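You operate a simulated robot arm through the tools that you are given. There is no shell and no other tool. Be economical: measure what you need, move in short steps, check, and stop when the job is done.

The job below is to be done with a simulated two-armed robot. You get a single attempt, and the scene is never put back.

Task
Swap the ink that the refill slip names, then switch the printer on.
Fine: the slip lies on the chest; empty cartridge into the USED box, the striped one of its colour into its well, cartridge door shut. The printer stays on, showing READY.

The check looks at the end state, three seconds after you hand in, the way a careful person would. Anything else that was tipped, shoved, dropped, spilled or broken makes it a failure.

Robot
Two 6-joint arms with fingered hands on one trunk, on a base that drives. Base frame: it is fixed to the floor where the robot stands at the start and does not move with it; the origin is under the middle of the robot, x ahead of it, y to its left, z up. Lengths are in m, angles in degrees, forces in N, time in s.
The left shoulder is at the start at [0.093, 0.155, 1.192], the right one opposite. With the tool pointing down near the work surface each hand reaches from about 0.34 to 0.64 m from the robot's upright axis, wherever it stands, measured 20 degrees to its own side. Places, roughly: cartridge door [0.6, 0.1, 0.9]; inside of the green used box [0.5, 0.4, 0.7]; mains button [0.7, -0.3, 0.9]; printer [0.6, -0.1, 0.8]. Payload 4 kg a hand.
The TCP of each hand is the grasp point between the finger pads, 0.026 m short of the fingertips. In the tool frame z runs along the fingers and y along their closing line. Largest opening 0.132 m; the body of the gripper starts 0.073 m behind the TCP. The gripper is a hand of 3 fingers: y runs from the thumb to the fingers, the wrist lies at [0, 0, -0.224] in the tool frame, and closing takes about 1.5 s.
Orientation is told as [roll, pitch, yaw] about the base's x, y, z axes, in that order, counted from this pose: with the fingers straight down and closing along the base's y, the tool's x points along the base's -x, its y along +y and its z along -z.

Tools
- The arms move only by the tool send_rows. It takes "left_moves", "right_moves" or both (then of equal length, played together; a hand with none holds still); each is a list of rows, each an object (a shift or turn left out is 0, a gripper value left out holds the last) with "travel": the shift along the tool's x, y, z in m, a list of three; "rot": the turn, a rotation vector about the tool's x, y, z in degrees, a list of three. In form: [{"travel": [dx, dy, dz], "rot": [wx, wy, wz]}, ...]. A call has 1 to 12 rows; each row shifts and turns the commanded pose from where the row before left it, along the tool's axes as they then stand. "left_hand" and "right_hand" are, for a hand that has rows, the opening in per cent of the stroke, from 0 (shut) to 100 (fully open), set as the call begins (left out, the last holds). Rows are played at 5 a second. More than 0.05 m and 8.6 degrees between two rows, or a gripper value outside its range, and nothing of the call is played. A pose out of reach is approached as far as the arm can. The call stops where the force on the tool passes 90 N (or 10 N more than at its start, if that is more) or the arm is blocked; 0.2 s more then pass. The fingers move at their own pace (about 0.153 m/s each) and stop on an object; they squeeze with about 30 N. The grip force told is the motor's: it shows also when the fingers shut on nothing. Time passes only in rows, and 0.2 s behind the last, so rows that do not move let the fingers close. It gives the time, the measured TCP pose, the force on the tool (base axes), the opening and the grip force at its end, in the units of the frame above (readings bear some noise), with the torque about the TCP (base axes, N m) and any sound that the robot's microphone picked up, and new pictures: "pictures" is both (left out), scene, wrist or none (wrist: the cameras of the hands that moved).
- Cameras (640 x 400 px; columns grow to the right, rows downward): "scene" is now at [0.16, 0.0136, 1.4984]; the picture's right is [0.15, -0.99, -0.00], its down [-0.70, -0.10, -0.71] and it looks along [0.70, 0.11, -0.70] (base axes); focal length 214 px, centre (320, 200). "left" rides on the left gripper at [-0.062, 0.003, -0.092] in its tool frame; the picture's right is [-0.05, -1.00, 0.00], its down [0.83, -0.04, -0.56] and it looks along [0.55, -0.03, 0.83] (tool axes); focal length 230 px, centre (320, 200). "right" rides on the right gripper at [0.061, 0.003, -0.092] in its tool frame; the picture's right is [-0.05, 1.00, 0.00], its down [-0.83, -0.04, -0.55] and it looks along [-0.55, -0.03, 0.83] (tool axes); focal length 230 px, centre (320, 200). There is no depth. A picture from a camera that has moved, and an enlarged one, comes with that camera's place and axes in the base frame and with its lens.
- slide_trunk(by): slides the trunk up (or, below 0, down) by that many m; the arms and the scene camera ride with it, the base frame stays. It gives what a move gives, with no picture.
- base_move(legs): drives the robot by 1 to 6 legs, each [ahead, turn to the left] in m and degrees, along the robot's own axes; the way and the turn of a leg run together, so that a leg with both is an arc; at most 1.5 m and 180 degrees a leg. The arms and the cameras ride along, it lands a little off, and it stops where it bumps. It gives what a move gives, and a new picture of the scene camera.
- finger_targets(finger1, finger2, thumb_bend, hand): sets how far each is bent, from 0 (flat) to 1 (curled in); at 0.3 the hand is open as for a grip, at 0.7 the pads meet at the TCP. One left out holds its place. A second passes; each finger stops where it meets its share of the squeeze, and holds until it gets a number again. A gripper value or a shape takes the hand back. It gives what a move gives, with no picture; readings hold the bend of each and the force on the fingers (four entries, about 0 where the hand has none), thumb and palm.
- preshape(shape, hand): the hand has 3 fingers and takes this shape, open, in about a second: jaw (thumb against the fingers, like two jaws); tri (thumb and two fingers); tip (a fingertip pinch); poke (one finger out to press); point (the index stretched); flat (the hand flat); cup (the hand cupped); fist (a fist). The gripper value then closes the fingers along that shape, each until it touches; the sizes above hold for jaw. It gives what a move gives, with no picture.
- pan_tilt(pan, tilt): turns the head with the scene camera to pan (to the left, within 86 degrees either way) and tilt (down, from -29 to 69), counted from straight ahead of the robot. It gives what a move gives, and a new picture of the scene camera.
- zoom(camera, box): a new picture of the part [left, top, right, bottom] of that camera's present view, enlarged. No time passes.
- sign_off(): hands the job in; it is judged then, once.

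Go step by step. Nothing tells you exact positions but the pictures and the camera data: compare them with the known pose of the tool, close in by small moves and look again before you grip or let go. The budget is 120 turns and 260 pictures, counting those below and the enlarged ones. Unless the task says otherwise, let go and move clear before handing in.

The tools are called after ">>>" as name(argument=value, ...) on one line, values as JSON. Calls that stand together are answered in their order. send_rows: Moves the arms, as the interface text tells. Its arguments: {"type":"object","properties":{"left_moves":{"type":"array"},"left_hand":{"type":"number"},"right_moves":{"type":"array"},"right_hand":{"type":"number"},"pictures":{"type":"string","enum":["both","scene","wrist","none"]}},"required":[]} The other tools are called the same way: slide_trunk (by) slides the trunk up or down; preshape (shape, hand) gives the hand a shape; finger_targets (finger1, finger2, thumb_bend, hand) moves the fingers one by one; base_move (legs) drives the base; pan_tilt (pan, tilt) turns the head that bears the scene camera; zoom (camera, box) takes an enlarged picture of a part of a camera's view; sign_off () hands the job in.

At the start:

```text
t: 0.0
left_position: [0.5172, 0.354, 1.3936]
left_orientation: [0.0, 0.1, 0.0]
left_force: [0.4, -0.1, 0.3]
left_torque: [-0.01, 0.04, -0.02]
left_grip_width: 0.1319
left_finger_force: 0.1
left_shape: jaw
left_bend: [0.3, 0.3, 0.3]
left_finger forces: [0.1, 0.0, 0.0, 0.0, 0.0, 0.1]
right_position: [0.6348, -0.0385, 1.0004]
right_orientation: [1.0, 0.3, -1.5]
right_force: [-0.7, 0.0, -0.4]
right_torque: [0.01, 0.01, 0.0]
right_grip_width: 0.1316
right_finger_force: 0.0
right_shape: jaw
right_bend: [0.3, 0.3, 0.3]
right_finger forces: [0.0, 0.0, 0.0, 0.1, 0.1, 0.1]
trunk travel left (down, up): [-0.727, 0.113]
robot x, y, heading: [-0.001, 0.0002, 0.0]
head pan, tilt: [8.4, 43.5]
```

scene: 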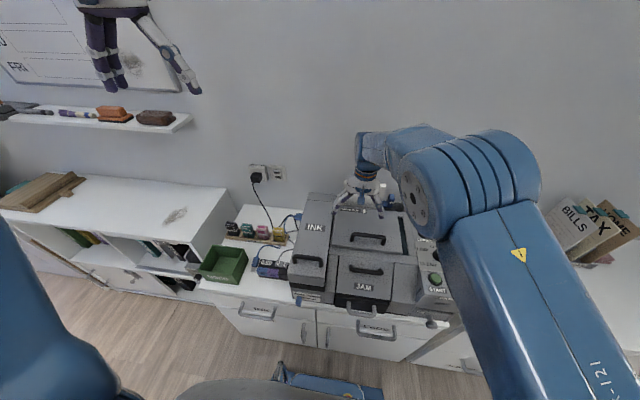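
right: 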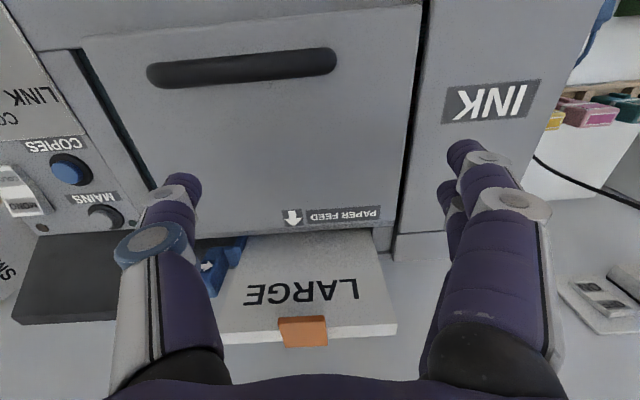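
left: 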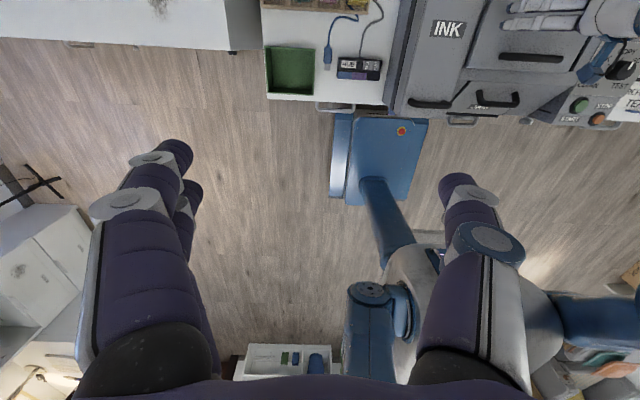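

The printer stands ahead, with the ink door labelled INK on its left part, the green box left and a row of cartridges behind it. I zoom in to read things.

>>> zoom(camera="scene", box=[190, 150, 350, 310])

>>> zoom(camera="scene", box=[280, 170, 480, 350])

>>> zoom(camera="scene", box=[0, 140, 220, 290])

```text
2.50 times, centred on (270, 230) of scene
camera zoom: at [0.16, 0.0136, 1.4984], right [0.15, -0.99, 0.0], down [-0.7, -0.1, -0.71], along [0.7, 0.11, -0.7], focal length 536 px, centre (445, 125)
```

zoom: 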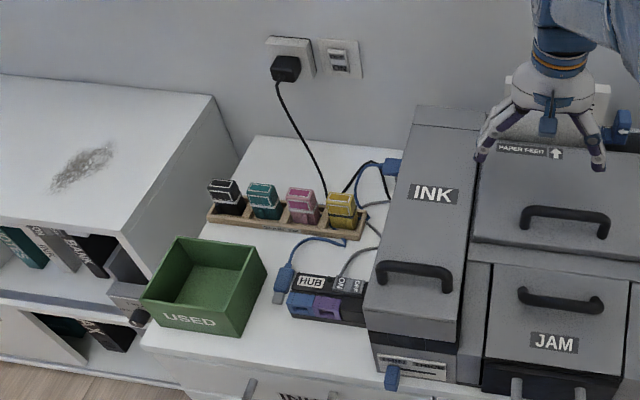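

```text
2.22 times, centred on (380, 260) of scene
camera zoom: at [0.16, 0.0136, 1.4984], right [0.15, -0.99, 0.0], down [-0.7, -0.1, -0.71], along [0.7, 0.11, -0.7], focal length 477 px, centre (187, 67)
```

zoom: 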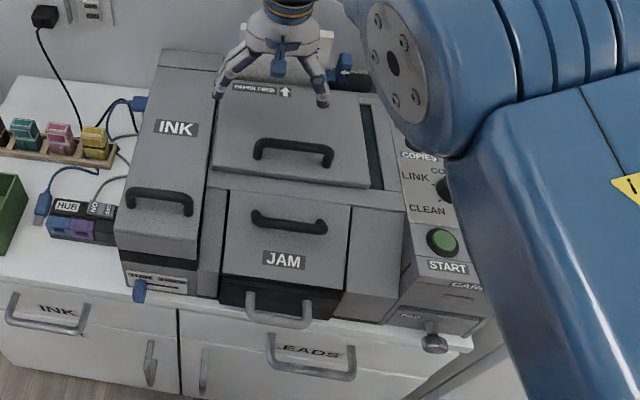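

```text
2.67 times, centred on (110, 215) of scene
camera zoom: at [0.16, 0.0136, 1.4984], right [0.15, -0.99, 0.0], down [-0.7, -0.1, -0.71], along [0.7, 0.11, -0.7], focal length 572 px, centre (880, 160)
```

zoom: 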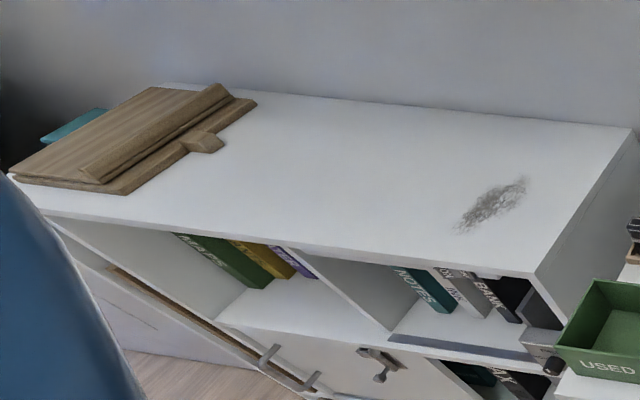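

The slip isn't visible yet. I look around with the head for the chest.

>>> pan_tilt(pan=-60, tilt=40)

>>> pan_tilt(pan=80, tilt=35)

>>> zoom(camera="left", box=[200, 200, 640, 400])

```text
t: 1.4
left_position: [0.4918, 0.355, 1.4024]
left_orientation: [0.0, -0.9, -0.1]
left_force: [0.1, 0.5, -0.1]
left_torque: [-0.01, -0.02, 0.01]
left_grip_width: 0.1319
left_finger_force: 0.1
left_shape: jaw
left_bend: [0.3, 0.3, 0.3]
left_finger forces: [0.0, 0.1, 0.0, 0.1, 0.0, 0.0]
right_position: [0.6191, -0.0511, 1.0046]
right_orientation: [2.2, 0.3, -3.5]
right_force: [0.0, 0.0, 0.7]
right_torque: [0.04, -0.03, 0.0]
right_grip_width: 0.1321
right_finger_force: 0.1
right_shape: jaw
right_bend: [0.3, 0.3, 0.3]
right_finger forces: [0.0, 0.0, 0.0, 0.1, 0.0, 0.0]
trunk travel left (down, up): [-0.727, 0.113]
robot x, y, heading: [-0.001, -0.0004, 0.0]
head pan, tilt: [-60.0, 40.0]
camera scene: at [0.1203, -0.0722, 1.5044], right [-0.87, -0.5, 0.02], down [-0.34, 0.56, -0.76], along [0.37, -0.66, -0.65], focal length 214 px, centre (320, 200)
```

scene: 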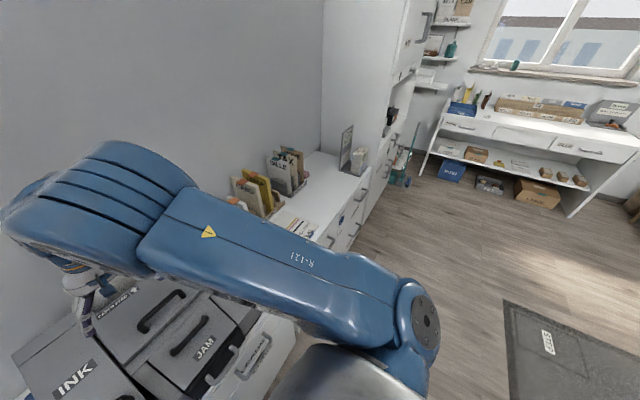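

```text
t: 3.6
left_position: [0.4925, 0.3551, 1.4039]
left_orientation: [0.0, -0.8, 0.0]
left_force: [-0.3, -0.5, -0.8]
left_torque: [-0.02, 0.01, 0.01]
left_grip_width: 0.1318
left_finger_force: 0.1
left_shape: jaw
left_bend: [0.3, 0.3, 0.3]
left_finger forces: [0.0, 0.0, 0.0, 0.1, 0.1, 0.0]
right_position: [0.6235, -0.0526, 1.0133]
right_orientation: [2.6, -0.4, -3.8]
right_force: [0.8, 0.7, 0.7]
right_torque: [0.03, -0.01, -0.04]
right_grip_width: 0.1321
right_finger_force: 0.1
right_shape: jaw
right_bend: [0.3, 0.3, 0.3]
right_finger forces: [0.0, 0.1, 0.0, 0.0, 0.0, 0.0]
trunk travel left (down, up): [-0.727, 0.113]
robot x, y, heading: [-0.0011, 0.0011, 0.1]
head pan, tilt: [80.0, 35.0]
camera scene: at [0.0938, 0.0883, 1.5125], right [0.98, -0.17, -0.02], down [-0.12, -0.56, -0.82], along [0.13, 0.81, -0.58], focal length 214 px, centre (320, 200)
```

scene: 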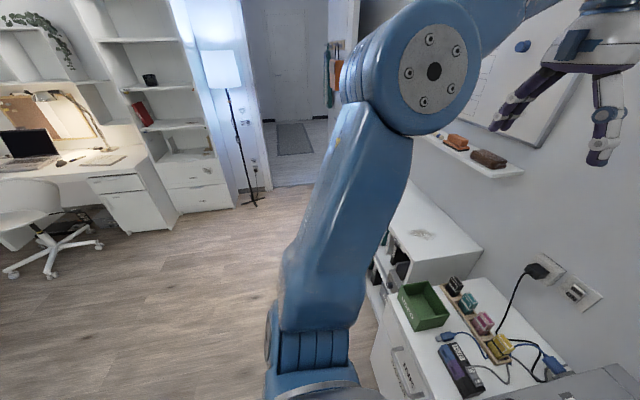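

```text
1.45 times, centred on (420, 300) of left
camera zoom: at [0.5531, 0.3588, 1.4958], right [0.05, -1.0, 0.0], down [-0.84, -0.04, 0.54], along [-0.54, -0.03, -0.84], focal length 335 px, centre (174, 54)
```

zoom: 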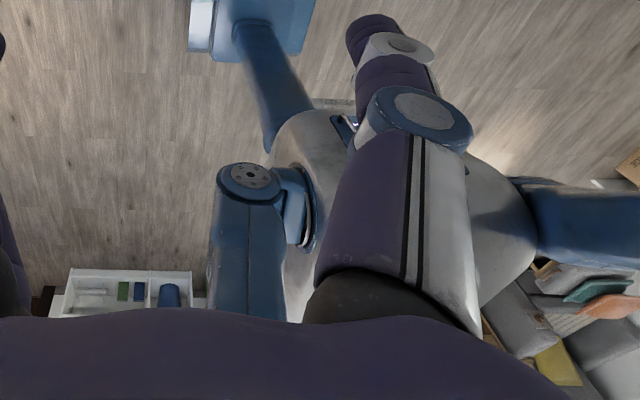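

To the right of the printer there's a white chest with papers on its top; I turn back and zoom.

>>> pan_tilt(pan=-50, tilt=35)

>>> zoom(camera="scene", box=[170, 100, 370, 240])

```text
t: 5.7
left_position: [0.4933, 0.3555, 1.4028]
left_orientation: [0.1, -0.9, -0.1]
left_force: [-0.4, 0.4, -0.3]
left_torque: [0.0, 0.0, 0.01]
left_grip_width: 0.1318
left_finger_force: 0.1
left_shape: jaw
left_bend: [0.3, 0.3, 0.3]
left_finger forces: [0.0, 0.1, 0.0, 0.0, 0.0, 0.1]
right_position: [0.6244, -0.0533, 1.0153]
right_orientation: [2.7, -0.5, -3.8]
right_force: [0.1, -0.6, -0.5]
right_torque: [0.01, 0.0, -0.02]
right_grip_width: 0.1321
right_finger_force: 0.0
right_shape: jaw
right_bend: [0.3, 0.3, 0.3]
right_finger forces: [0.1, 0.0, 0.0, 0.0, 0.1, 0.0]
trunk travel left (down, up): [-0.727, 0.113]
robot x, y, heading: [-0.0012, 0.0048, -0.0]
head pan, tilt: [-50.0, 35.0]
camera scene: at [0.1351, -0.0659, 1.5117], right [-0.77, -0.64, 0.01], down [-0.38, 0.44, -0.81], along [0.52, -0.63, -0.58], focal length 214 px, centre (320, 200)
```

scene: 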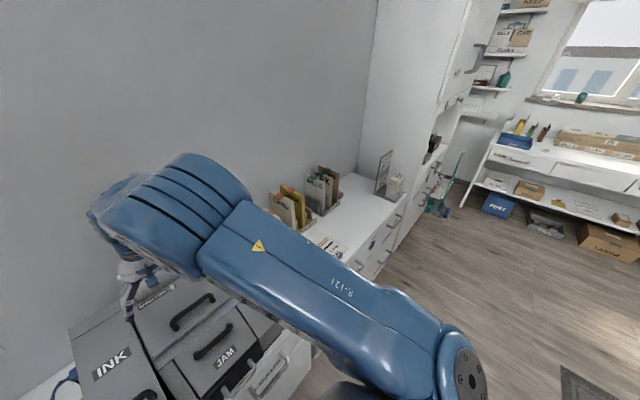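

```text
2.86 times, centred on (270, 170) of scene
camera zoom: at [0.1351, -0.0659, 1.5117], right [-0.77, -0.64, 0.01], down [-0.38, 0.44, -0.81], along [0.52, -0.63, -0.58], focal length 613 px, centre (463, 286)
```

zoom: 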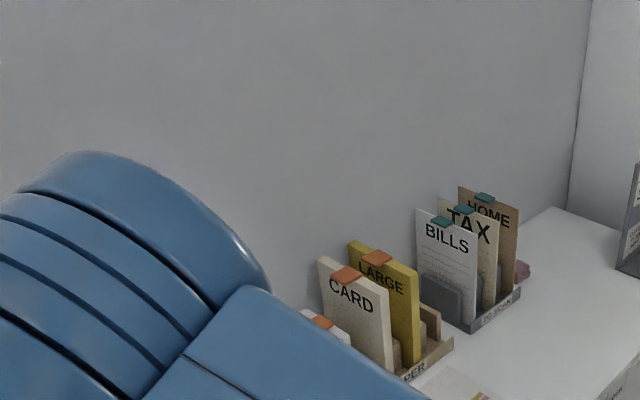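

The right arm hides the chest top. I lift it and draw it back toward the robot.

>>> send_rows(right_moves=[{"travel": [0, 0, -0.05]}, {"travel": [0, 0, -0.05]}, {"travel": [0, 0, -0.05]}, {"travel": [0.02, 0, -0.04]}, {"travel": [0.045, 0, 0]}, {"travel": [0.045, 0, 0]}, {"travel": [0.045, 0, 0]}, {"travel": [0.045, 0, 0]}], pictures="scene")

```text
t: 7.5
left_position: [0.4932, 0.3549, 1.4028]
left_orientation: [0.1, -0.9, -0.2]
left_force: [0.5, 0.3, 0.2]
left_torque: [0.03, 0.0, 0.0]
left_grip_width: 0.1318
left_finger_force: 0.1
left_shape: jaw
left_bend: [0.3, 0.3, 0.3]
left_finger forces: [0.1, 0.0, 0.0, 0.0, 0.0, 0.1]
right_position: [0.4779, -0.0892, 1.2063]
right_orientation: [4.2, 1.9, -2.0]
right_force: [0.8, 0.9, 0.6]
right_torque: [0.02, 0.03, -0.01]
right_grip_width: 0.1318
right_finger_force: 0.0
right_shape: jaw
right_bend: [0.3, 0.3, 0.3]
right_finger forces: [0.0, 0.0, 0.0, 0.0, 0.1, 0.0]
right hand out of reach, approached as far as the arm can: row 6, 7, 8
trunk travel left (down, up): [-0.727, 0.113]
robot x, y, heading: [0.0025, -0.0015, -0.2]
head pan, tilt: [-50.0, 35.0]
camera scene: at [0.136, -0.0651, 1.5117], right [-0.76, -0.65, 0.01], down [-0.39, 0.43, -0.81], along [0.52, -0.62, -0.58], focal length 214 px, centre (320, 200)
```

scene: 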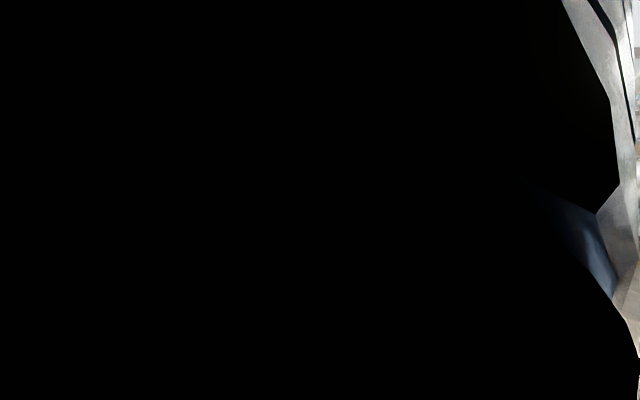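

The arm now blocks the head camera. I swing the right hand out to the right, toward the chest, and use its own camera.

>>> send_rows(right_moves=[{"travel": [-0.03, -0.04, 0]}, {"travel": [0, -0.05, 0]}, {"travel": [0, -0.05, 0]}, {"travel": [0, -0.05, 0]}, {"travel": [0, -0.05, 0]}, {"travel": [0, -0.05, 0]}, {"travel": [0, -0.05, 0]}])

```text
t: 9.1
left_position: [0.4926, 0.3524, 1.4041]
left_orientation: [0.2, -1.0, -0.2]
left_force: [0.2, -0.2, 0.1]
left_torque: [0.03, 0.01, -0.01]
left_grip_width: 0.132
left_finger_force: 0.1
left_shape: jaw
left_bend: [0.3, 0.3, 0.3]
left_finger forces: [0.0, 0.0, 0.0, 0.1, 0.0, 0.0]
right_position: [0.4959, -0.4273, 1.2101]
right_orientation: [1.0, -0.8, -1.4]
right_force: [0.0, 0.5, -0.7]
right_torque: [0.03, -0.01, -0.03]
right_grip_width: 0.1317
right_finger_force: 0.0
right_shape: jaw
right_bend: [0.3, 0.3, 0.3]
right_finger forces: [0.1, 0.0, 0.0, 0.0, 0.0, 0.0]
trunk travel left (down, up): [-0.727, 0.113]
robot x, y, heading: [0.0003, 0.0007, -0.1]
head pan, tilt: [-50.0, 35.0]
camera scene: at [0.1348, -0.069, 1.5115], right [-0.77, -0.64, 0.01], down [-0.38, 0.44, -0.81], along [0.52, -0.63, -0.58], focal length 214 px, centre (320, 200)
camera right: at [0.4329, -0.4247, 1.2993], right [0.08, 1.0, 0.02], down [0.82, -0.07, 0.57], along [0.57, -0.03, -0.82], focal length 230 px, centre (320, 200)
```

scene: 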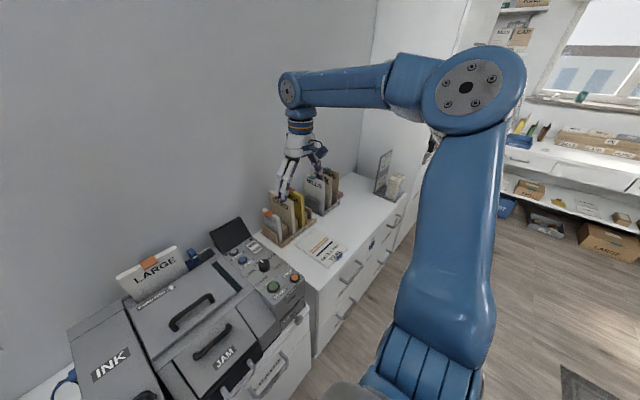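
right: 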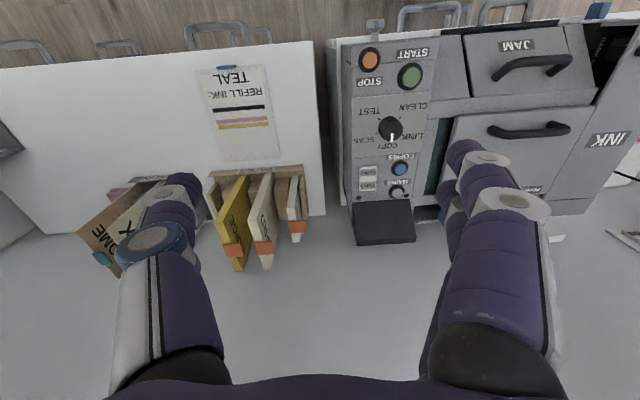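

>>> zoom(camera="right", box=[190, 50, 310, 170])

>>> zoom(camera="right", box=[330, 20, 600, 250])

>>> zoom(camera="scene", box=[60, 200, 320, 400])

```text
3.33 times, centred on (250, 110) of right
camera zoom: at [0.4329, -0.4247, 1.2993], right [0.08, 1.0, 0.02], down [0.82, -0.07, 0.57], along [0.57, -0.03, -0.82], focal length 767 px, centre (553, 500)
```

zoom: 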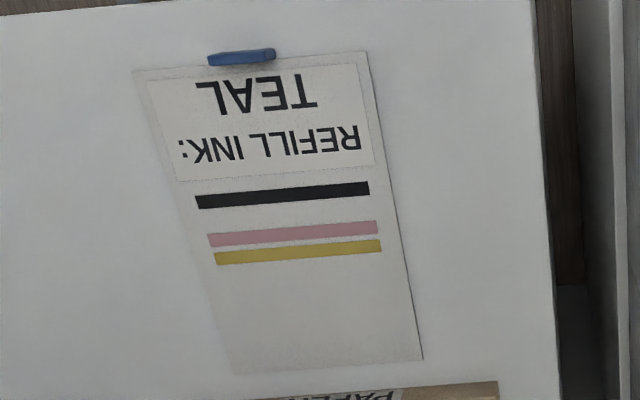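

```text
1.74 times, centred on (465, 135) of right
camera zoom: at [0.4329, -0.4247, 1.2993], right [0.08, 1.0, 0.02], down [0.82, -0.07, 0.57], along [0.57, -0.03, -0.82], focal length 400 px, centre (68, 313)
```

zoom: 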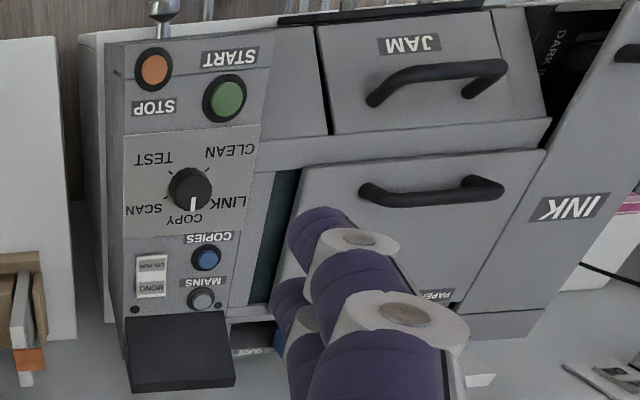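

```text
2.00 times, centred on (190, 300) of scene
camera zoom: at [0.1348, -0.069, 1.5115], right [-0.77, -0.64, 0.01], down [-0.38, 0.44, -0.81], along [0.52, -0.63, -0.58], focal length 429 px, centre (580, 0)
```

zoom: 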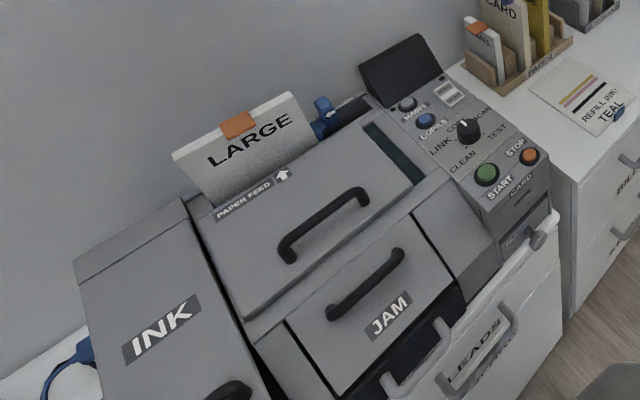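

The slip says TEAL. Now I look closely at the cartridge rack and the ink door.

>>> pan_tilt(pan=25, tilt=50)

>>> zoom(camera="scene", box=[250, 130, 410, 230])

```text
t: 10.6
left_position: [0.4941, 0.355, 1.4029]
left_orientation: [-0.1, -0.8, -0.2]
left_force: [-0.2, 0.4, 0.1]
left_torque: [-0.03, 0.02, 0.0]
left_grip_width: 0.1319
left_finger_force: 0.1
left_shape: jaw
left_bend: [0.3, 0.3, 0.3]
left_finger forces: [0.0, 0.1, 0.0, 0.0, 0.1, 0.0]
right_position: [0.4958, -0.4238, 1.2108]
right_orientation: [0.7, -1.0, -1.4]
right_force: [-0.4, 0.1, 0.8]
right_torque: [-0.02, -0.01, -0.01]
right_grip_width: 0.1319
right_finger_force: 0.1
right_shape: jaw
right_bend: [0.3, 0.3, 0.3]
right_finger forces: [0.0, 0.1, 0.0, 0.0, 0.1, 0.1]
trunk travel left (down, up): [-0.727, 0.113]
robot x, y, heading: [-0.0025, -0.0008, -0.1]
head pan, tilt: [25.0, 50.0]
camera scene: at [0.1478, 0.0342, 1.4897], right [0.42, -0.91, -0.01], down [-0.71, -0.32, -0.63], along [0.57, 0.27, -0.78], focal length 214 px, centre (320, 200)
```

scene: 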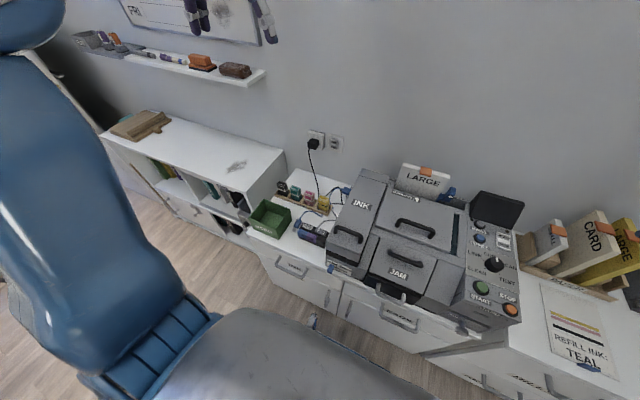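

```text
4.00 times, centred on (330, 180) of scene
camera zoom: at [0.1478, 0.0342, 1.4897], right [0.42, -0.91, -0.01], down [-0.71, -0.32, -0.63], along [0.57, 0.27, -0.78], focal length 858 px, centre (280, 280)
```

zoom: 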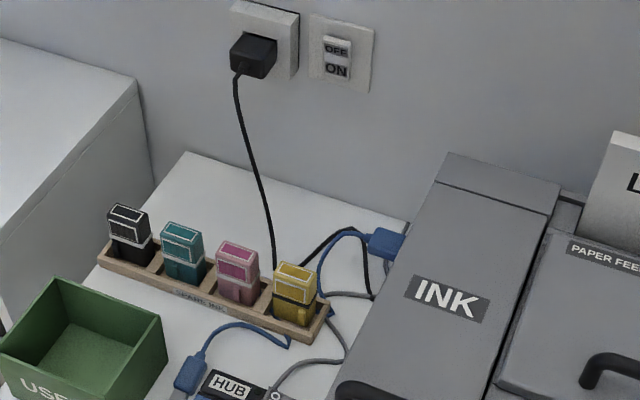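

TEAL is the ink; the spare teal with stripe is second in the rack. I turn the left hand so it closes along x (yaw −90) and lower it slightly, to look at rack and lid.

>>> send_rows(left_moves=[{"travel": [0, 0, 0.01], "rot": [0, 0, 8.2]}, {"travel": [0, 0, 0.01], "rot": [0, 0, 8.2]}, {"travel": [0, 0, 0.01], "rot": [0, 0, 8.2]}, {"travel": [0, 0, 0.01], "rot": [0, 0, 8.2]}, {"travel": [0, 0, 0.01], "rot": [0, 0, 8.2]}, {"travel": [0, 0, 0.01], "rot": [0, 0, 8.2]}, {"travel": [0, 0, 0.01], "rot": [0, 0, 8.2]}, {"travel": [0, 0, 0.01], "rot": [0, 0, 8.2]}, {"travel": [0, 0, 0.01], "rot": [0, 0, 8.2]}, {"travel": [0, 0, 0.01], "rot": [0, 0, 8.2]}, {"travel": [0, 0, 0.01], "rot": [0, 0, 8.0]}])

```text
t: 13.0
left_position: [0.4935, 0.355, 1.2923]
left_orientation: [1.0, 0.0, -90.2]
left_force: [0.7, 0.4, -0.9]
left_torque: [-0.01, 0.02, -0.04]
left_grip_width: 0.132
left_finger_force: 0.0
left_shape: jaw
left_bend: [0.3, 0.3, 0.3]
left_finger forces: [0.0, 0.1, 0.1, 0.0, 0.0, 0.0]
right_position: [0.4957, -0.4244, 1.211]
right_orientation: [0.8, -0.9, -1.3]
right_force: [-0.1, -0.1, 0.3]
right_torque: [0.01, 0.02, -0.02]
right_grip_width: 0.1321
right_finger_force: 0.0
right_shape: jaw
right_bend: [0.3, 0.3, 0.3]
right_finger forces: [0.0, 0.0, 0.0, 0.1, 0.0, 0.0]
trunk travel left (down, up): [-0.727, 0.113]
robot x, y, heading: [-0.0018, -0.0031, 0.1]
head pan, tilt: [25.0, 50.0]
camera scene: at [0.1478, 0.0342, 1.4897], right [0.42, -0.91, -0.01], down [-0.71, -0.32, -0.63], along [0.57, 0.27, -0.78], focal length 214 px, centre (320, 200)
camera left: at [0.4953, 0.2936, 1.3839], right [-1.0, -0.05, -0.02], down [-0.05, 0.83, 0.55], along [-0.01, 0.56, -0.83], focal length 230 px, centre (320, 200)
```

scene: 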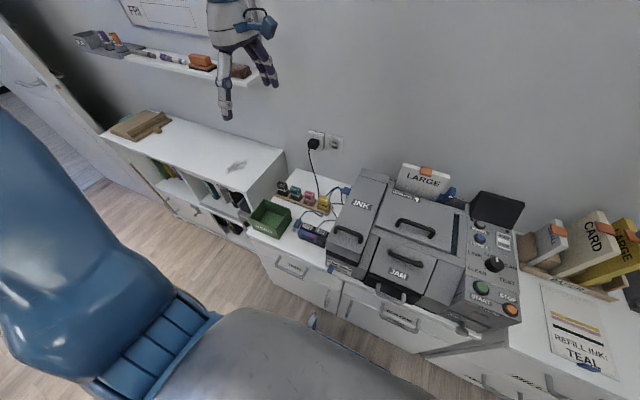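
left: 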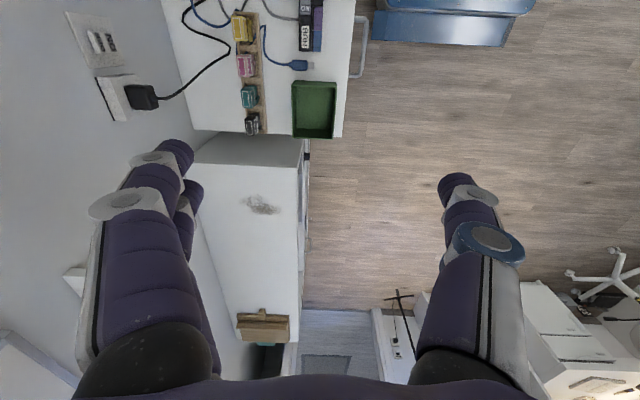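

Teal spare's top is around (0.68, 0.41, 0.77); the lid handle around (0.48, 0.10, 0.93). I bring the left hand above the lid handle to see it closely.

>>> send_rows(left_moves=[{"travel": [-0.045, 0, 0.02]}, {"travel": [-0.045, 0, 0.02]}, {"travel": [-0.045, 0, 0.03]}, {"travel": [-0.045, 0, 0.03]}, {"travel": [-0.045, 0, 0.03]}, {"travel": [-0.02, -0.01, 0.03]}])

```text
refused: row 3 steps farther than a row can; nothing moved
```

>>> send_rows(left_moves=[{"travel": [-0.04, 0, 0.025]}, {"travel": [-0.04, 0, 0.025]}, {"travel": [-0.04, 0, 0.025]}, {"travel": [-0.04, 0, 0.025]}, {"travel": [-0.04, 0, 0.025]}, {"travel": [-0.04, -0.01, 0.025]}])

```text
t: 14.4
left_position: [0.4864, 0.1143, 1.1441]
left_orientation: [1.0, -2.0, -89.4]
left_force: [0.5, -0.3, 0.3]
left_torque: [0.06, 0.01, 0.02]
left_grip_width: 0.1321
left_finger_force: 0.0
left_shape: jaw
left_bend: [0.3, 0.3, 0.3]
left_finger forces: [0.0, 0.1, 0.0, 0.0, 0.1, 0.0]
right_position: [0.496, -0.426, 1.2103]
right_orientation: [1.0, -0.9, -1.3]
right_force: [-0.5, -0.7, 0.2]
right_torque: [0.0, -0.02, 0.03]
right_grip_width: 0.1323
right_finger_force: 0.2
right_shape: jaw
right_bend: [0.3, 0.3, 0.3]
right_finger forces: [0.1, 0.0, 0.1, 0.1, 0.0, 0.0]
trunk travel left (down, up): [-0.727, 0.113]
robot x, y, heading: [-0.0002, -0.0028, -0.0]
head pan, tilt: [25.0, 50.0]
camera scene: at [0.1473, 0.0317, 1.4898], right [0.42, -0.91, -0.01], down [-0.71, -0.32, -0.63], along [0.57, 0.27, -0.78], focal length 214 px, centre (320, 200)
camera left: at [0.4888, 0.0563, 1.2379], right [-1.0, -0.06, -0.02], down [-0.06, 0.85, 0.53], along [-0.02, 0.52, -0.85], focal length 230 px, centre (320, 200)
```

scene: 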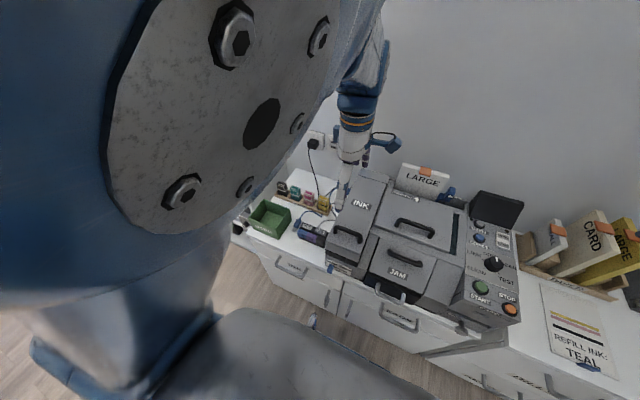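
left: 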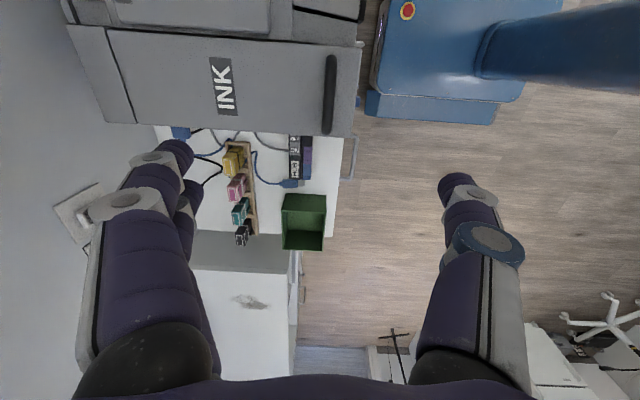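

The handle centre triangulates to (0.477, 0.092, 0.936). I descend over it to z≈1.0.

>>> send_rows(left_hand=60, left_moves=[{"travel": [-0.011, -0.005, 0.035]}, {"travel": [-0.011, -0.004, 0.035]}, {"travel": [0, 0, 0.035]}, {"travel": [0, 0, 0.035]}])

>>> zoom(camera="scene", box=[280, 140, 440, 300])

```text
t: 15.4
left_position: [0.5059, 0.1241, 1.024]
left_orientation: [2.0, -4.8, -87.3]
left_force: [0.1, 0.6, 0.7]
left_torque: [-0.02, -0.01, -0.02]
left_grip_width: 0.0794
left_finger_force: 0.0
left_shape: jaw
left_bend: [0.71, 0.71, 0.71]
left_finger forces: [0.0, 0.1, 0.1, 0.0, 0.0, 0.1]
left hand out of reach, approached as far as the arm can: row 1, 2, 4
right_position: [0.4969, -0.4244, 1.2098]
right_orientation: [0.7, -0.7, -1.3]
right_force: [1.3, 0.3, 0.5]
right_torque: [0.0, 0.0, 0.03]
right_grip_width: 0.132
right_finger_force: 0.0
right_shape: jaw
right_bend: [0.3, 0.3, 0.3]
right_finger forces: [0.0, 0.1, 0.0, 0.0, 0.0, 0.1]
trunk travel left (down, up): [-0.727, 0.113]
robot x, y, heading: [0.0013, -0.0004, -0.3]
head pan, tilt: [25.0, 50.0]
camera scene: at [0.1491, 0.0341, 1.4896], right [0.42, -0.91, -0.01], down [-0.71, -0.32, -0.63], along [0.57, 0.27, -0.78], focal length 214 px, centre (320, 200)
camera left: at [0.5077, 0.0704, 1.1202], right [-0.99, -0.1, -0.03], down [-0.1, 0.87, 0.48], along [-0.02, 0.48, -0.88], focal length 230 px, centre (320, 200)
```

scene: 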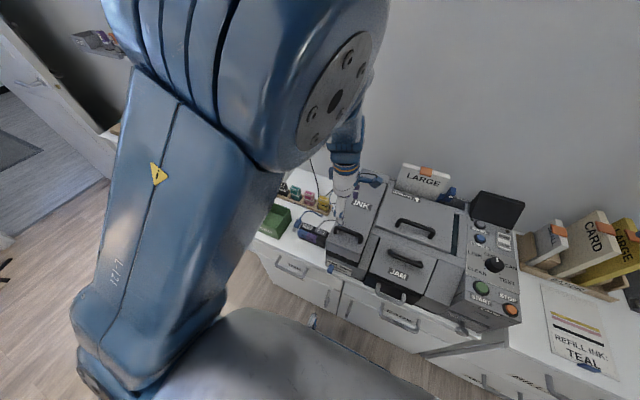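
left: 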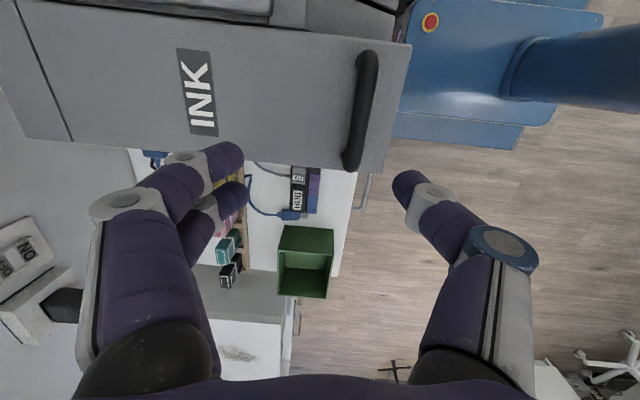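

```text
2.50 times, centred on (360, 220) of scene
camera zoom: at [0.1491, 0.0341, 1.4896], right [0.42, -0.91, -0.01], down [-0.71, -0.32, -0.63], along [0.57, 0.27, -0.78], focal length 536 px, centre (220, 150)
```

zoom: 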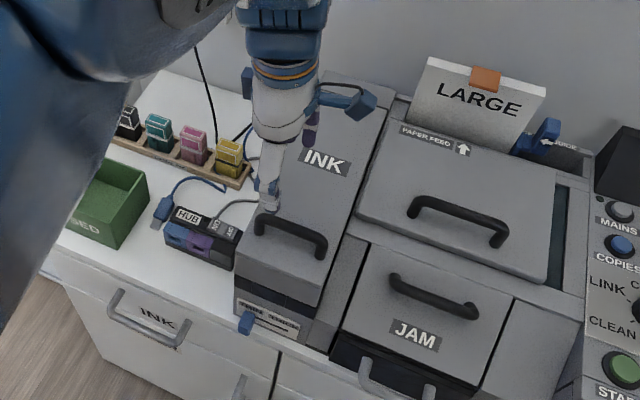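

The pose is at the arm's near limit. I raise the left hand, turn the base ~15° right so the handle lies further on the left hand's side.

>>> send_rows(left_moves=[{"travel": [0, 0, -0.04]}, {"travel": [0, 0, -0.04]}], pictures="none")

>>> base_move(legs=[[-0.03, -15]])

```text
t: 16.0
left_position: [0.4954, 0.122, 1.0897]
left_orientation: [0.7, -2.3, -89.1]
left_force: [-0.2, 0.0, -0.9]
left_torque: [0.02, -0.02, -0.01]
left_grip_width: 0.0798
left_finger_force: 0.1
left_shape: jaw
left_bend: [0.71, 0.71, 0.71]
left_finger forces: [0.1, 0.0, 0.0, 0.1, 0.1, 0.0]
right_position: [0.4947, -0.4246, 1.2115]
right_orientation: [0.9, -1.0, -1.3]
right_force: [0.3, 0.0, 0.7]
right_torque: [0.02, -0.03, -0.01]
right_grip_width: 0.1319
right_finger_force: 0.0
right_shape: jaw
right_bend: [0.3, 0.3, 0.3]
right_finger forces: [0.0, 0.0, 0.0, 0.0, 0.0, 0.1]
trunk travel left (down, up): [-0.727, 0.113]
robot x, y, heading: [-0.0039, -0.0004, 0.2]
head pan, tilt: [25.0, 50.0]
```

```text
t: 17.4
left_position: [0.4822, -0.0052, 1.0912]
left_orientation: [1.2, -2.3, -104.2]
left_force: [-0.1, 0.1, -0.3]
left_torque: [0.0, 0.01, -0.03]
left_grip_width: 0.0796
left_finger_force: 0.1
left_shape: jaw
left_bend: [0.71, 0.71, 0.71]
left_finger forces: [0.1, 0.0, 0.0, 0.0, 0.0, 0.0]
right_position: [0.3398, -0.5339, 1.2099]
right_orientation: [0.7, -0.9, -16.4]
right_force: [-0.2, -1.0, -0.7]
right_torque: [0.01, 0.06, 0.04]
right_grip_width: 0.1318
right_finger_force: 0.1
right_shape: jaw
right_bend: [0.3, 0.3, 0.3]
right_finger forces: [0.1, 0.0, 0.0, 0.1, 0.0, 0.0]
trunk travel left (down, up): [-0.727, 0.113]
robot x, y, heading: [-0.0283, 0.006, -15.2]
head pan, tilt: [25.0, 50.0]
camera scene: at [0.1223, -0.0001, 1.4896], right [0.17, -0.99, -0.01], down [-0.77, -0.13, -0.63], along [0.62, 0.11, -0.78], focal length 214 px, centre (320, 200)
```

scene: 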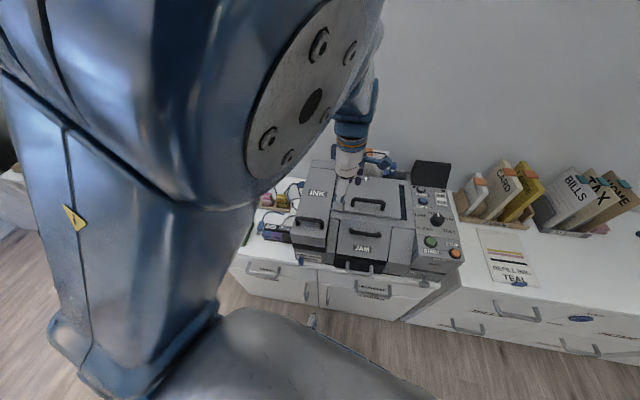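

Now I turn the hand back to yaw −90 and move above the handle.

>>> send_rows(left_moves=[{"rot": [0, 0, -7.2]}, {"rot": [0, 0, -7.2]}, {"travel": [0.045, -0.003, 0]}, {"travel": [0.045, -0.002, 0]}])

```text
t: 18.4
left_position: [0.4591, 0.0919, 1.0951]
left_orientation: [1.6, -2.9, -89.8]
left_force: [0.2, -0.6, 0.5]
left_torque: [-0.02, -0.01, -0.01]
left_grip_width: 0.0795
left_finger_force: 0.0
left_shape: jaw
left_bend: [0.71, 0.71, 0.71]
left_finger forces: [0.0, 0.1, 0.0, 0.0, 0.0, 0.0]
right_position: [0.3211, -0.5244, 1.202]
right_orientation: [0.5, 1.0, -16.2]
right_force: [-1.0, 0.1, -0.4]
right_torque: [-0.03, 0.03, -0.01]
right_grip_width: 0.1321
right_finger_force: 0.1
right_shape: jaw
right_bend: [0.3, 0.3, 0.3]
right_finger forces: [0.0, 0.1, 0.1, 0.0, 0.0, 0.1]
trunk travel left (down, up): [-0.727, 0.113]
robot x, y, heading: [-0.0294, 0.0032, -15.1]
head pan, tilt: [25.0, 50.0]
camera scene: at [0.1222, 0.0048, 1.4896], right [0.17, -0.99, 0.0], down [-0.77, -0.13, -0.63], along [0.62, 0.11, -0.78], focal length 214 px, centre (320, 200)
camera left: at [0.4598, 0.0357, 1.1902], right [-1.0, -0.06, -0.02], down [-0.06, 0.86, 0.51], along [-0.01, 0.51, -0.86], focal length 230 px, centre (320, 200)
```

scene: 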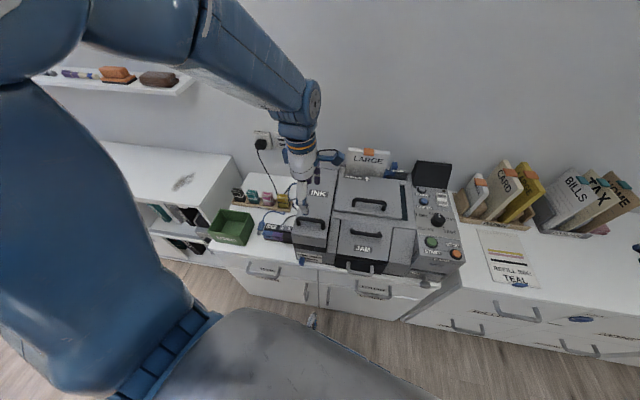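
left: 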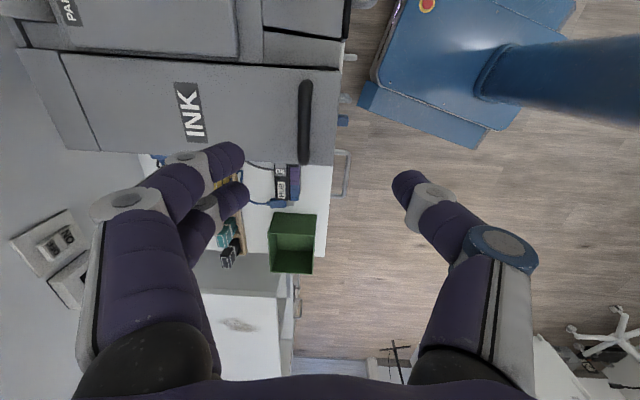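

The handle is at (0.479, 0.089, ~0.936). I descend in steps.

>>> send_rows(left_moves=[{"travel": [0, 0.018, 0.03]}, {"travel": [0, 0, 0.035]}, {"travel": [0, 0, 0.03]}])

>>> zoom(camera="scene", box=[240, 120, 400, 280])

```text
t: 19.1
left_position: [0.4799, 0.0819, 0.9985]
left_orientation: [1.5, -2.5, -89.7]
left_force: [-0.7, -0.5, 0.1]
left_torque: [0.0, 0.01, -0.01]
left_grip_width: 0.0791
left_finger_force: 0.0
left_shape: jaw
left_bend: [0.71, 0.71, 0.71]
left_finger forces: [0.0, 0.0, 0.1, 0.0, 0.1, 0.0]
right_position: [0.3215, -0.5294, 1.2001]
right_orientation: [0.7, 1.0, -16.2]
right_force: [0.6, -0.4, 0.5]
right_torque: [-0.02, -0.01, 0.01]
right_grip_width: 0.132
right_finger_force: 0.1
right_shape: jaw
right_bend: [0.3, 0.3, 0.3]
right_finger forces: [0.0, 0.1, 0.0, 0.0, 0.1, 0.0]
trunk travel left (down, up): [-0.727, 0.113]
robot x, y, heading: [-0.0272, 0.0067, -15.1]
head pan, tilt: [25.0, 50.0]
camera scene: at [0.1219, -0.0022, 1.4897], right [0.17, -0.99, -0.01], down [-0.77, -0.13, -0.63], along [0.62, 0.11, -0.78], focal length 214 px, centre (320, 200)
camera left: at [0.4815, 0.0254, 1.0942], right [-1.0, -0.06, -0.02], down [-0.06, 0.85, 0.51], along [-0.01, 0.52, -0.86], focal length 230 px, centre (320, 200)
```

scene: 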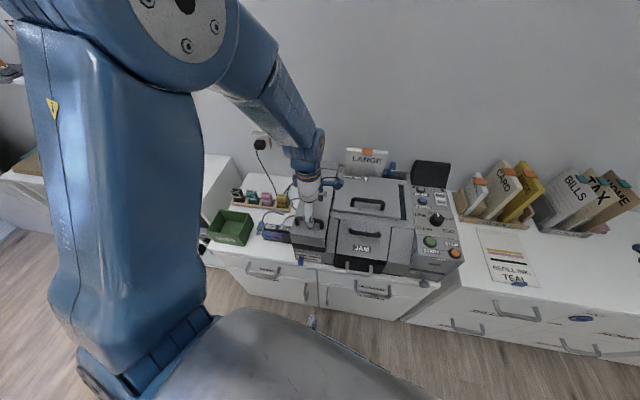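
left: 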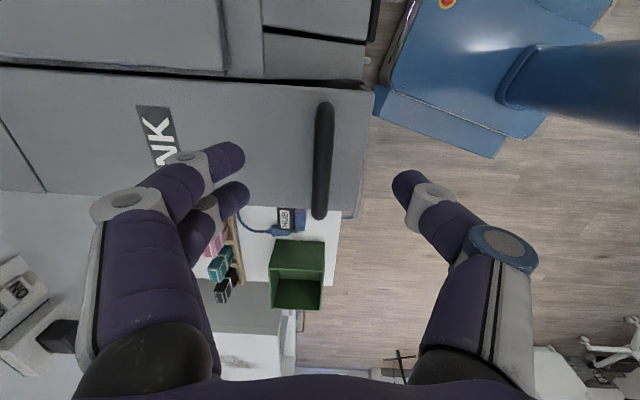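

```text
2.50 times, centred on (320, 200) of scene
camera zoom: at [0.1219, -0.0022, 1.4897], right [0.17, -0.99, -0.01], down [-0.77, -0.13, -0.63], along [0.62, 0.11, -0.78], focal length 536 px, centre (320, 200)
```

zoom: 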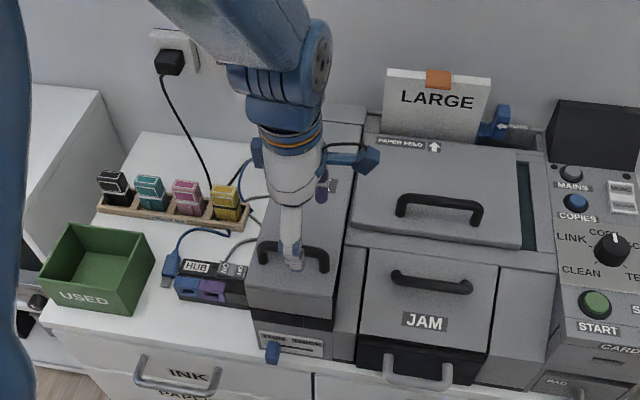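

Well aligned. I descend to the bar and close.

>>> send_rows(left_moves=[{"travel": [0.003, 0, 0.02]}, {"travel": [0, 0, 0.02]}, {"travel": [0, 0, 0.018]}], pictures="wrist")

>>> send_rows(left_hand=0, left_moves=[{}, {}, {}, {}, {}, {}, {}], pictures="both")

```text
t: 19.9
left_position: [0.4809, 0.0836, 0.9442]
left_orientation: [1.5, -2.7, -89.8]
left_force: [-0.6, 0.3, -0.5]
left_torque: [0.04, 0.02, 0.04]
left_grip_width: 0.079
left_finger_force: 0.1
left_shape: jaw
left_bend: [0.71, 0.71, 0.71]
left_finger forces: [0.1, 0.1, 0.0, 0.1, 0.0, 0.1]
right_position: [0.3219, -0.5279, 1.2]
right_orientation: [0.7, 0.9, -16.2]
right_force: [0.2, 0.2, 1.0]
right_torque: [0.02, 0.01, 0.01]
right_grip_width: 0.1318
right_finger_force: 0.2
right_shape: jaw
right_bend: [0.3, 0.3, 0.3]
right_finger forces: [0.1, 0.1, 0.0, 0.1, 0.1, 0.0]
trunk travel left (down, up): [-0.727, 0.113]
robot x, y, heading: [-0.0257, 0.0068, -15.1]
head pan, tilt: [25.0, 50.0]
camera left: at [0.4824, 0.0274, 1.0375], right [-1.0, -0.06, -0.02], down [-0.06, 0.86, 0.51], along [-0.01, 0.51, -0.86], focal length 230 px, centre (320, 200)
```

left: 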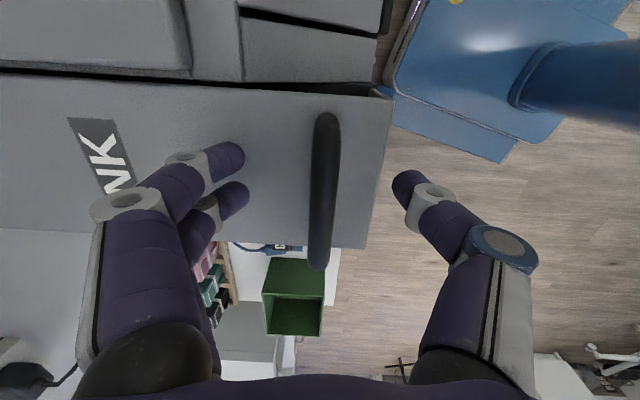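

```text
t: 21.6
left_position: [0.4813, 0.0841, 0.9433]
left_orientation: [1.6, -2.7, -89.8]
left_force: [-1.2, 2.8, -0.9]
left_torque: [0.03, 0.0, 0.02]
left_grip_width: 0.0
left_finger_force: 29.9
left_shape: jaw
left_bend: [0.7, 0.69, 0.73]
left_finger forces: [0.0, 0.0, 0.1, 0.1, 0.0, 0.0]
right_position: [0.3205, -0.5287, 1.2001]
right_orientation: [0.8, 0.8, -16.1]
right_force: [0.2, -0.8, -0.3]
right_torque: [0.01, -0.01, -0.03]
right_grip_width: 0.1322
right_finger_force: 0.0
right_shape: jaw
right_bend: [0.3, 0.3, 0.3]
right_finger forces: [0.0, 0.0, 0.0, 0.1, 0.0, 0.0]
trunk travel left (down, up): [-0.727, 0.113]
robot x, y, heading: [-0.0271, 0.0045, -15.1]
head pan, tilt: [25.0, 50.0]
camera scene: at [0.1212, 0.0, 1.4897], right [0.17, -0.99, -0.01], down [-0.77, -0.13, -0.63], along [0.62, 0.11, -0.78], focal length 214 px, centre (320, 200)
camera left: at [0.4818, 0.0277, 1.038], right [-1.0, -0.06, -0.02], down [-0.06, 0.86, 0.51], along [-0.01, 0.51, -0.86], focal length 230 px, centre (320, 200)
```

scene: 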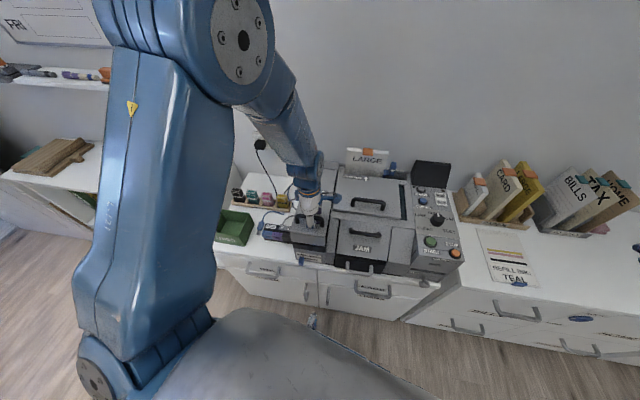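
left: 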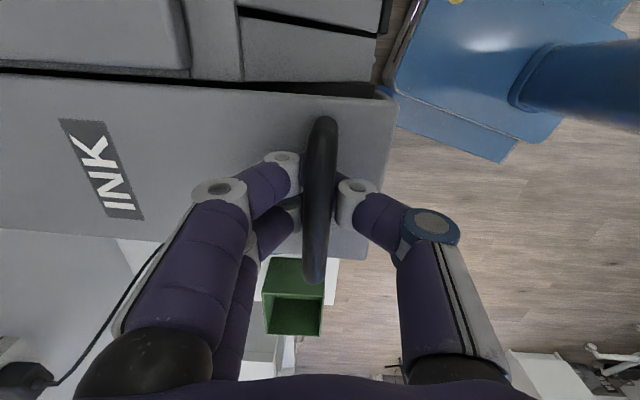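

The fingers shut under the bar, so the bar is caged — good as a hook. I lift a little and look.

>>> send_rows(left_moves=[{"travel": [0, 0, -0.02]}, {"travel": [0, 0, -0.02]}, {"travel": [0, 0.003, -0.02]}])

>>> zoom(camera="scene", box=[240, 120, 400, 280])

```text
t: 22.4
left_position: [0.4906, 0.0859, 1.0003]
left_orientation: [1.5, -2.8, -89.8]
left_force: [27.6, -7.7, -12.5]
left_torque: [-0.02, 0.1, -0.12]
left_grip_width: 0.0001
left_finger_force: 30.2
left_shape: jaw
left_bend: [0.69, 0.68, 0.74]
left_finger forces: [18.6, 20.0, 0.1, 0.0, 0.0, 0.0]
right_position: [0.3278, -0.5296, 1.195]
right_orientation: [0.7, 1.4, -16.1]
right_force: [-0.2, 0.2, -0.2]
right_torque: [0.01, 0.03, -0.01]
right_grip_width: 0.1318
right_finger_force: 0.0
right_shape: jaw
right_bend: [0.3, 0.3, 0.3]
right_finger forces: [0.0, 0.1, 0.1, 0.1, 0.1, 0.0]
trunk travel left (down, up): [-0.727, 0.113]
robot x, y, heading: [-0.0286, 0.0065, -15.0]
head pan, tilt: [25.0, 50.0]
camera scene: at [0.131, -0.0024, 1.4885], right [0.17, -0.99, -0.01], down [-0.77, -0.13, -0.62], along [0.61, 0.11, -0.78], focal length 214 px, centre (320, 200)
camera left: at [0.4902, 0.0289, 1.0955], right [-1.0, -0.06, -0.02], down [-0.06, 0.86, 0.51], along [-0.01, 0.51, -0.86], focal length 230 px, centre (320, 200)
```

scene: 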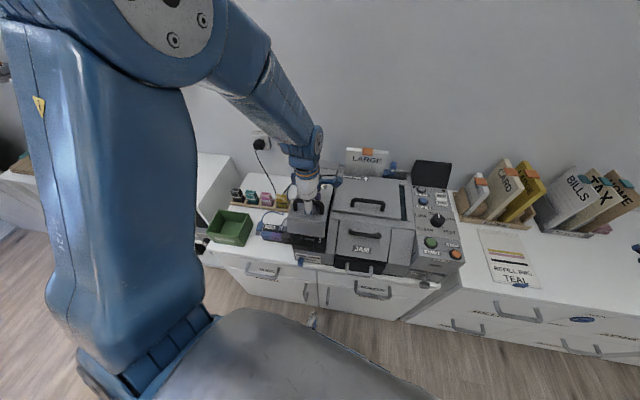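
left: 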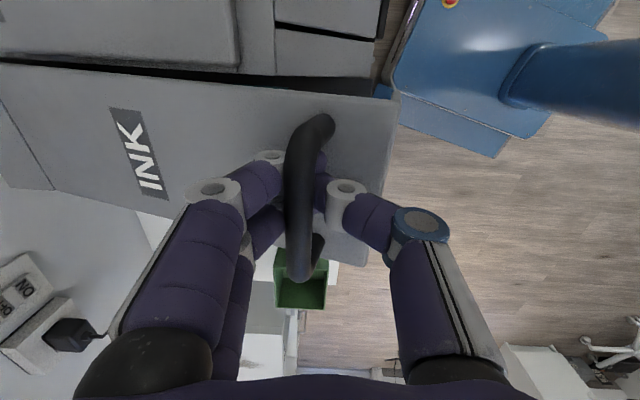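

```text
2.50 times, centred on (320, 200) of scene
camera zoom: at [0.131, -0.0024, 1.4885], right [0.17, -0.99, -0.01], down [-0.77, -0.13, -0.62], along [0.61, 0.11, -0.78], focal length 536 px, centre (320, 200)
```

zoom: 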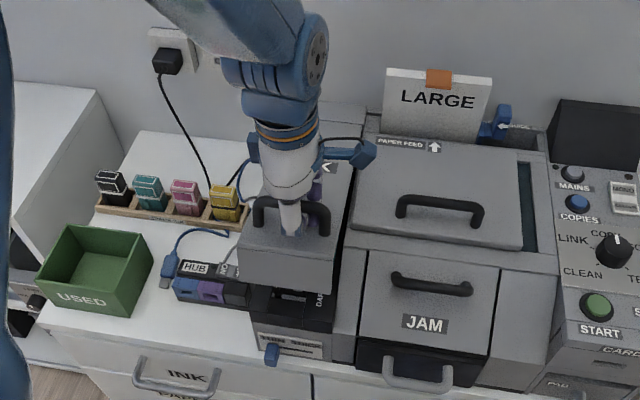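

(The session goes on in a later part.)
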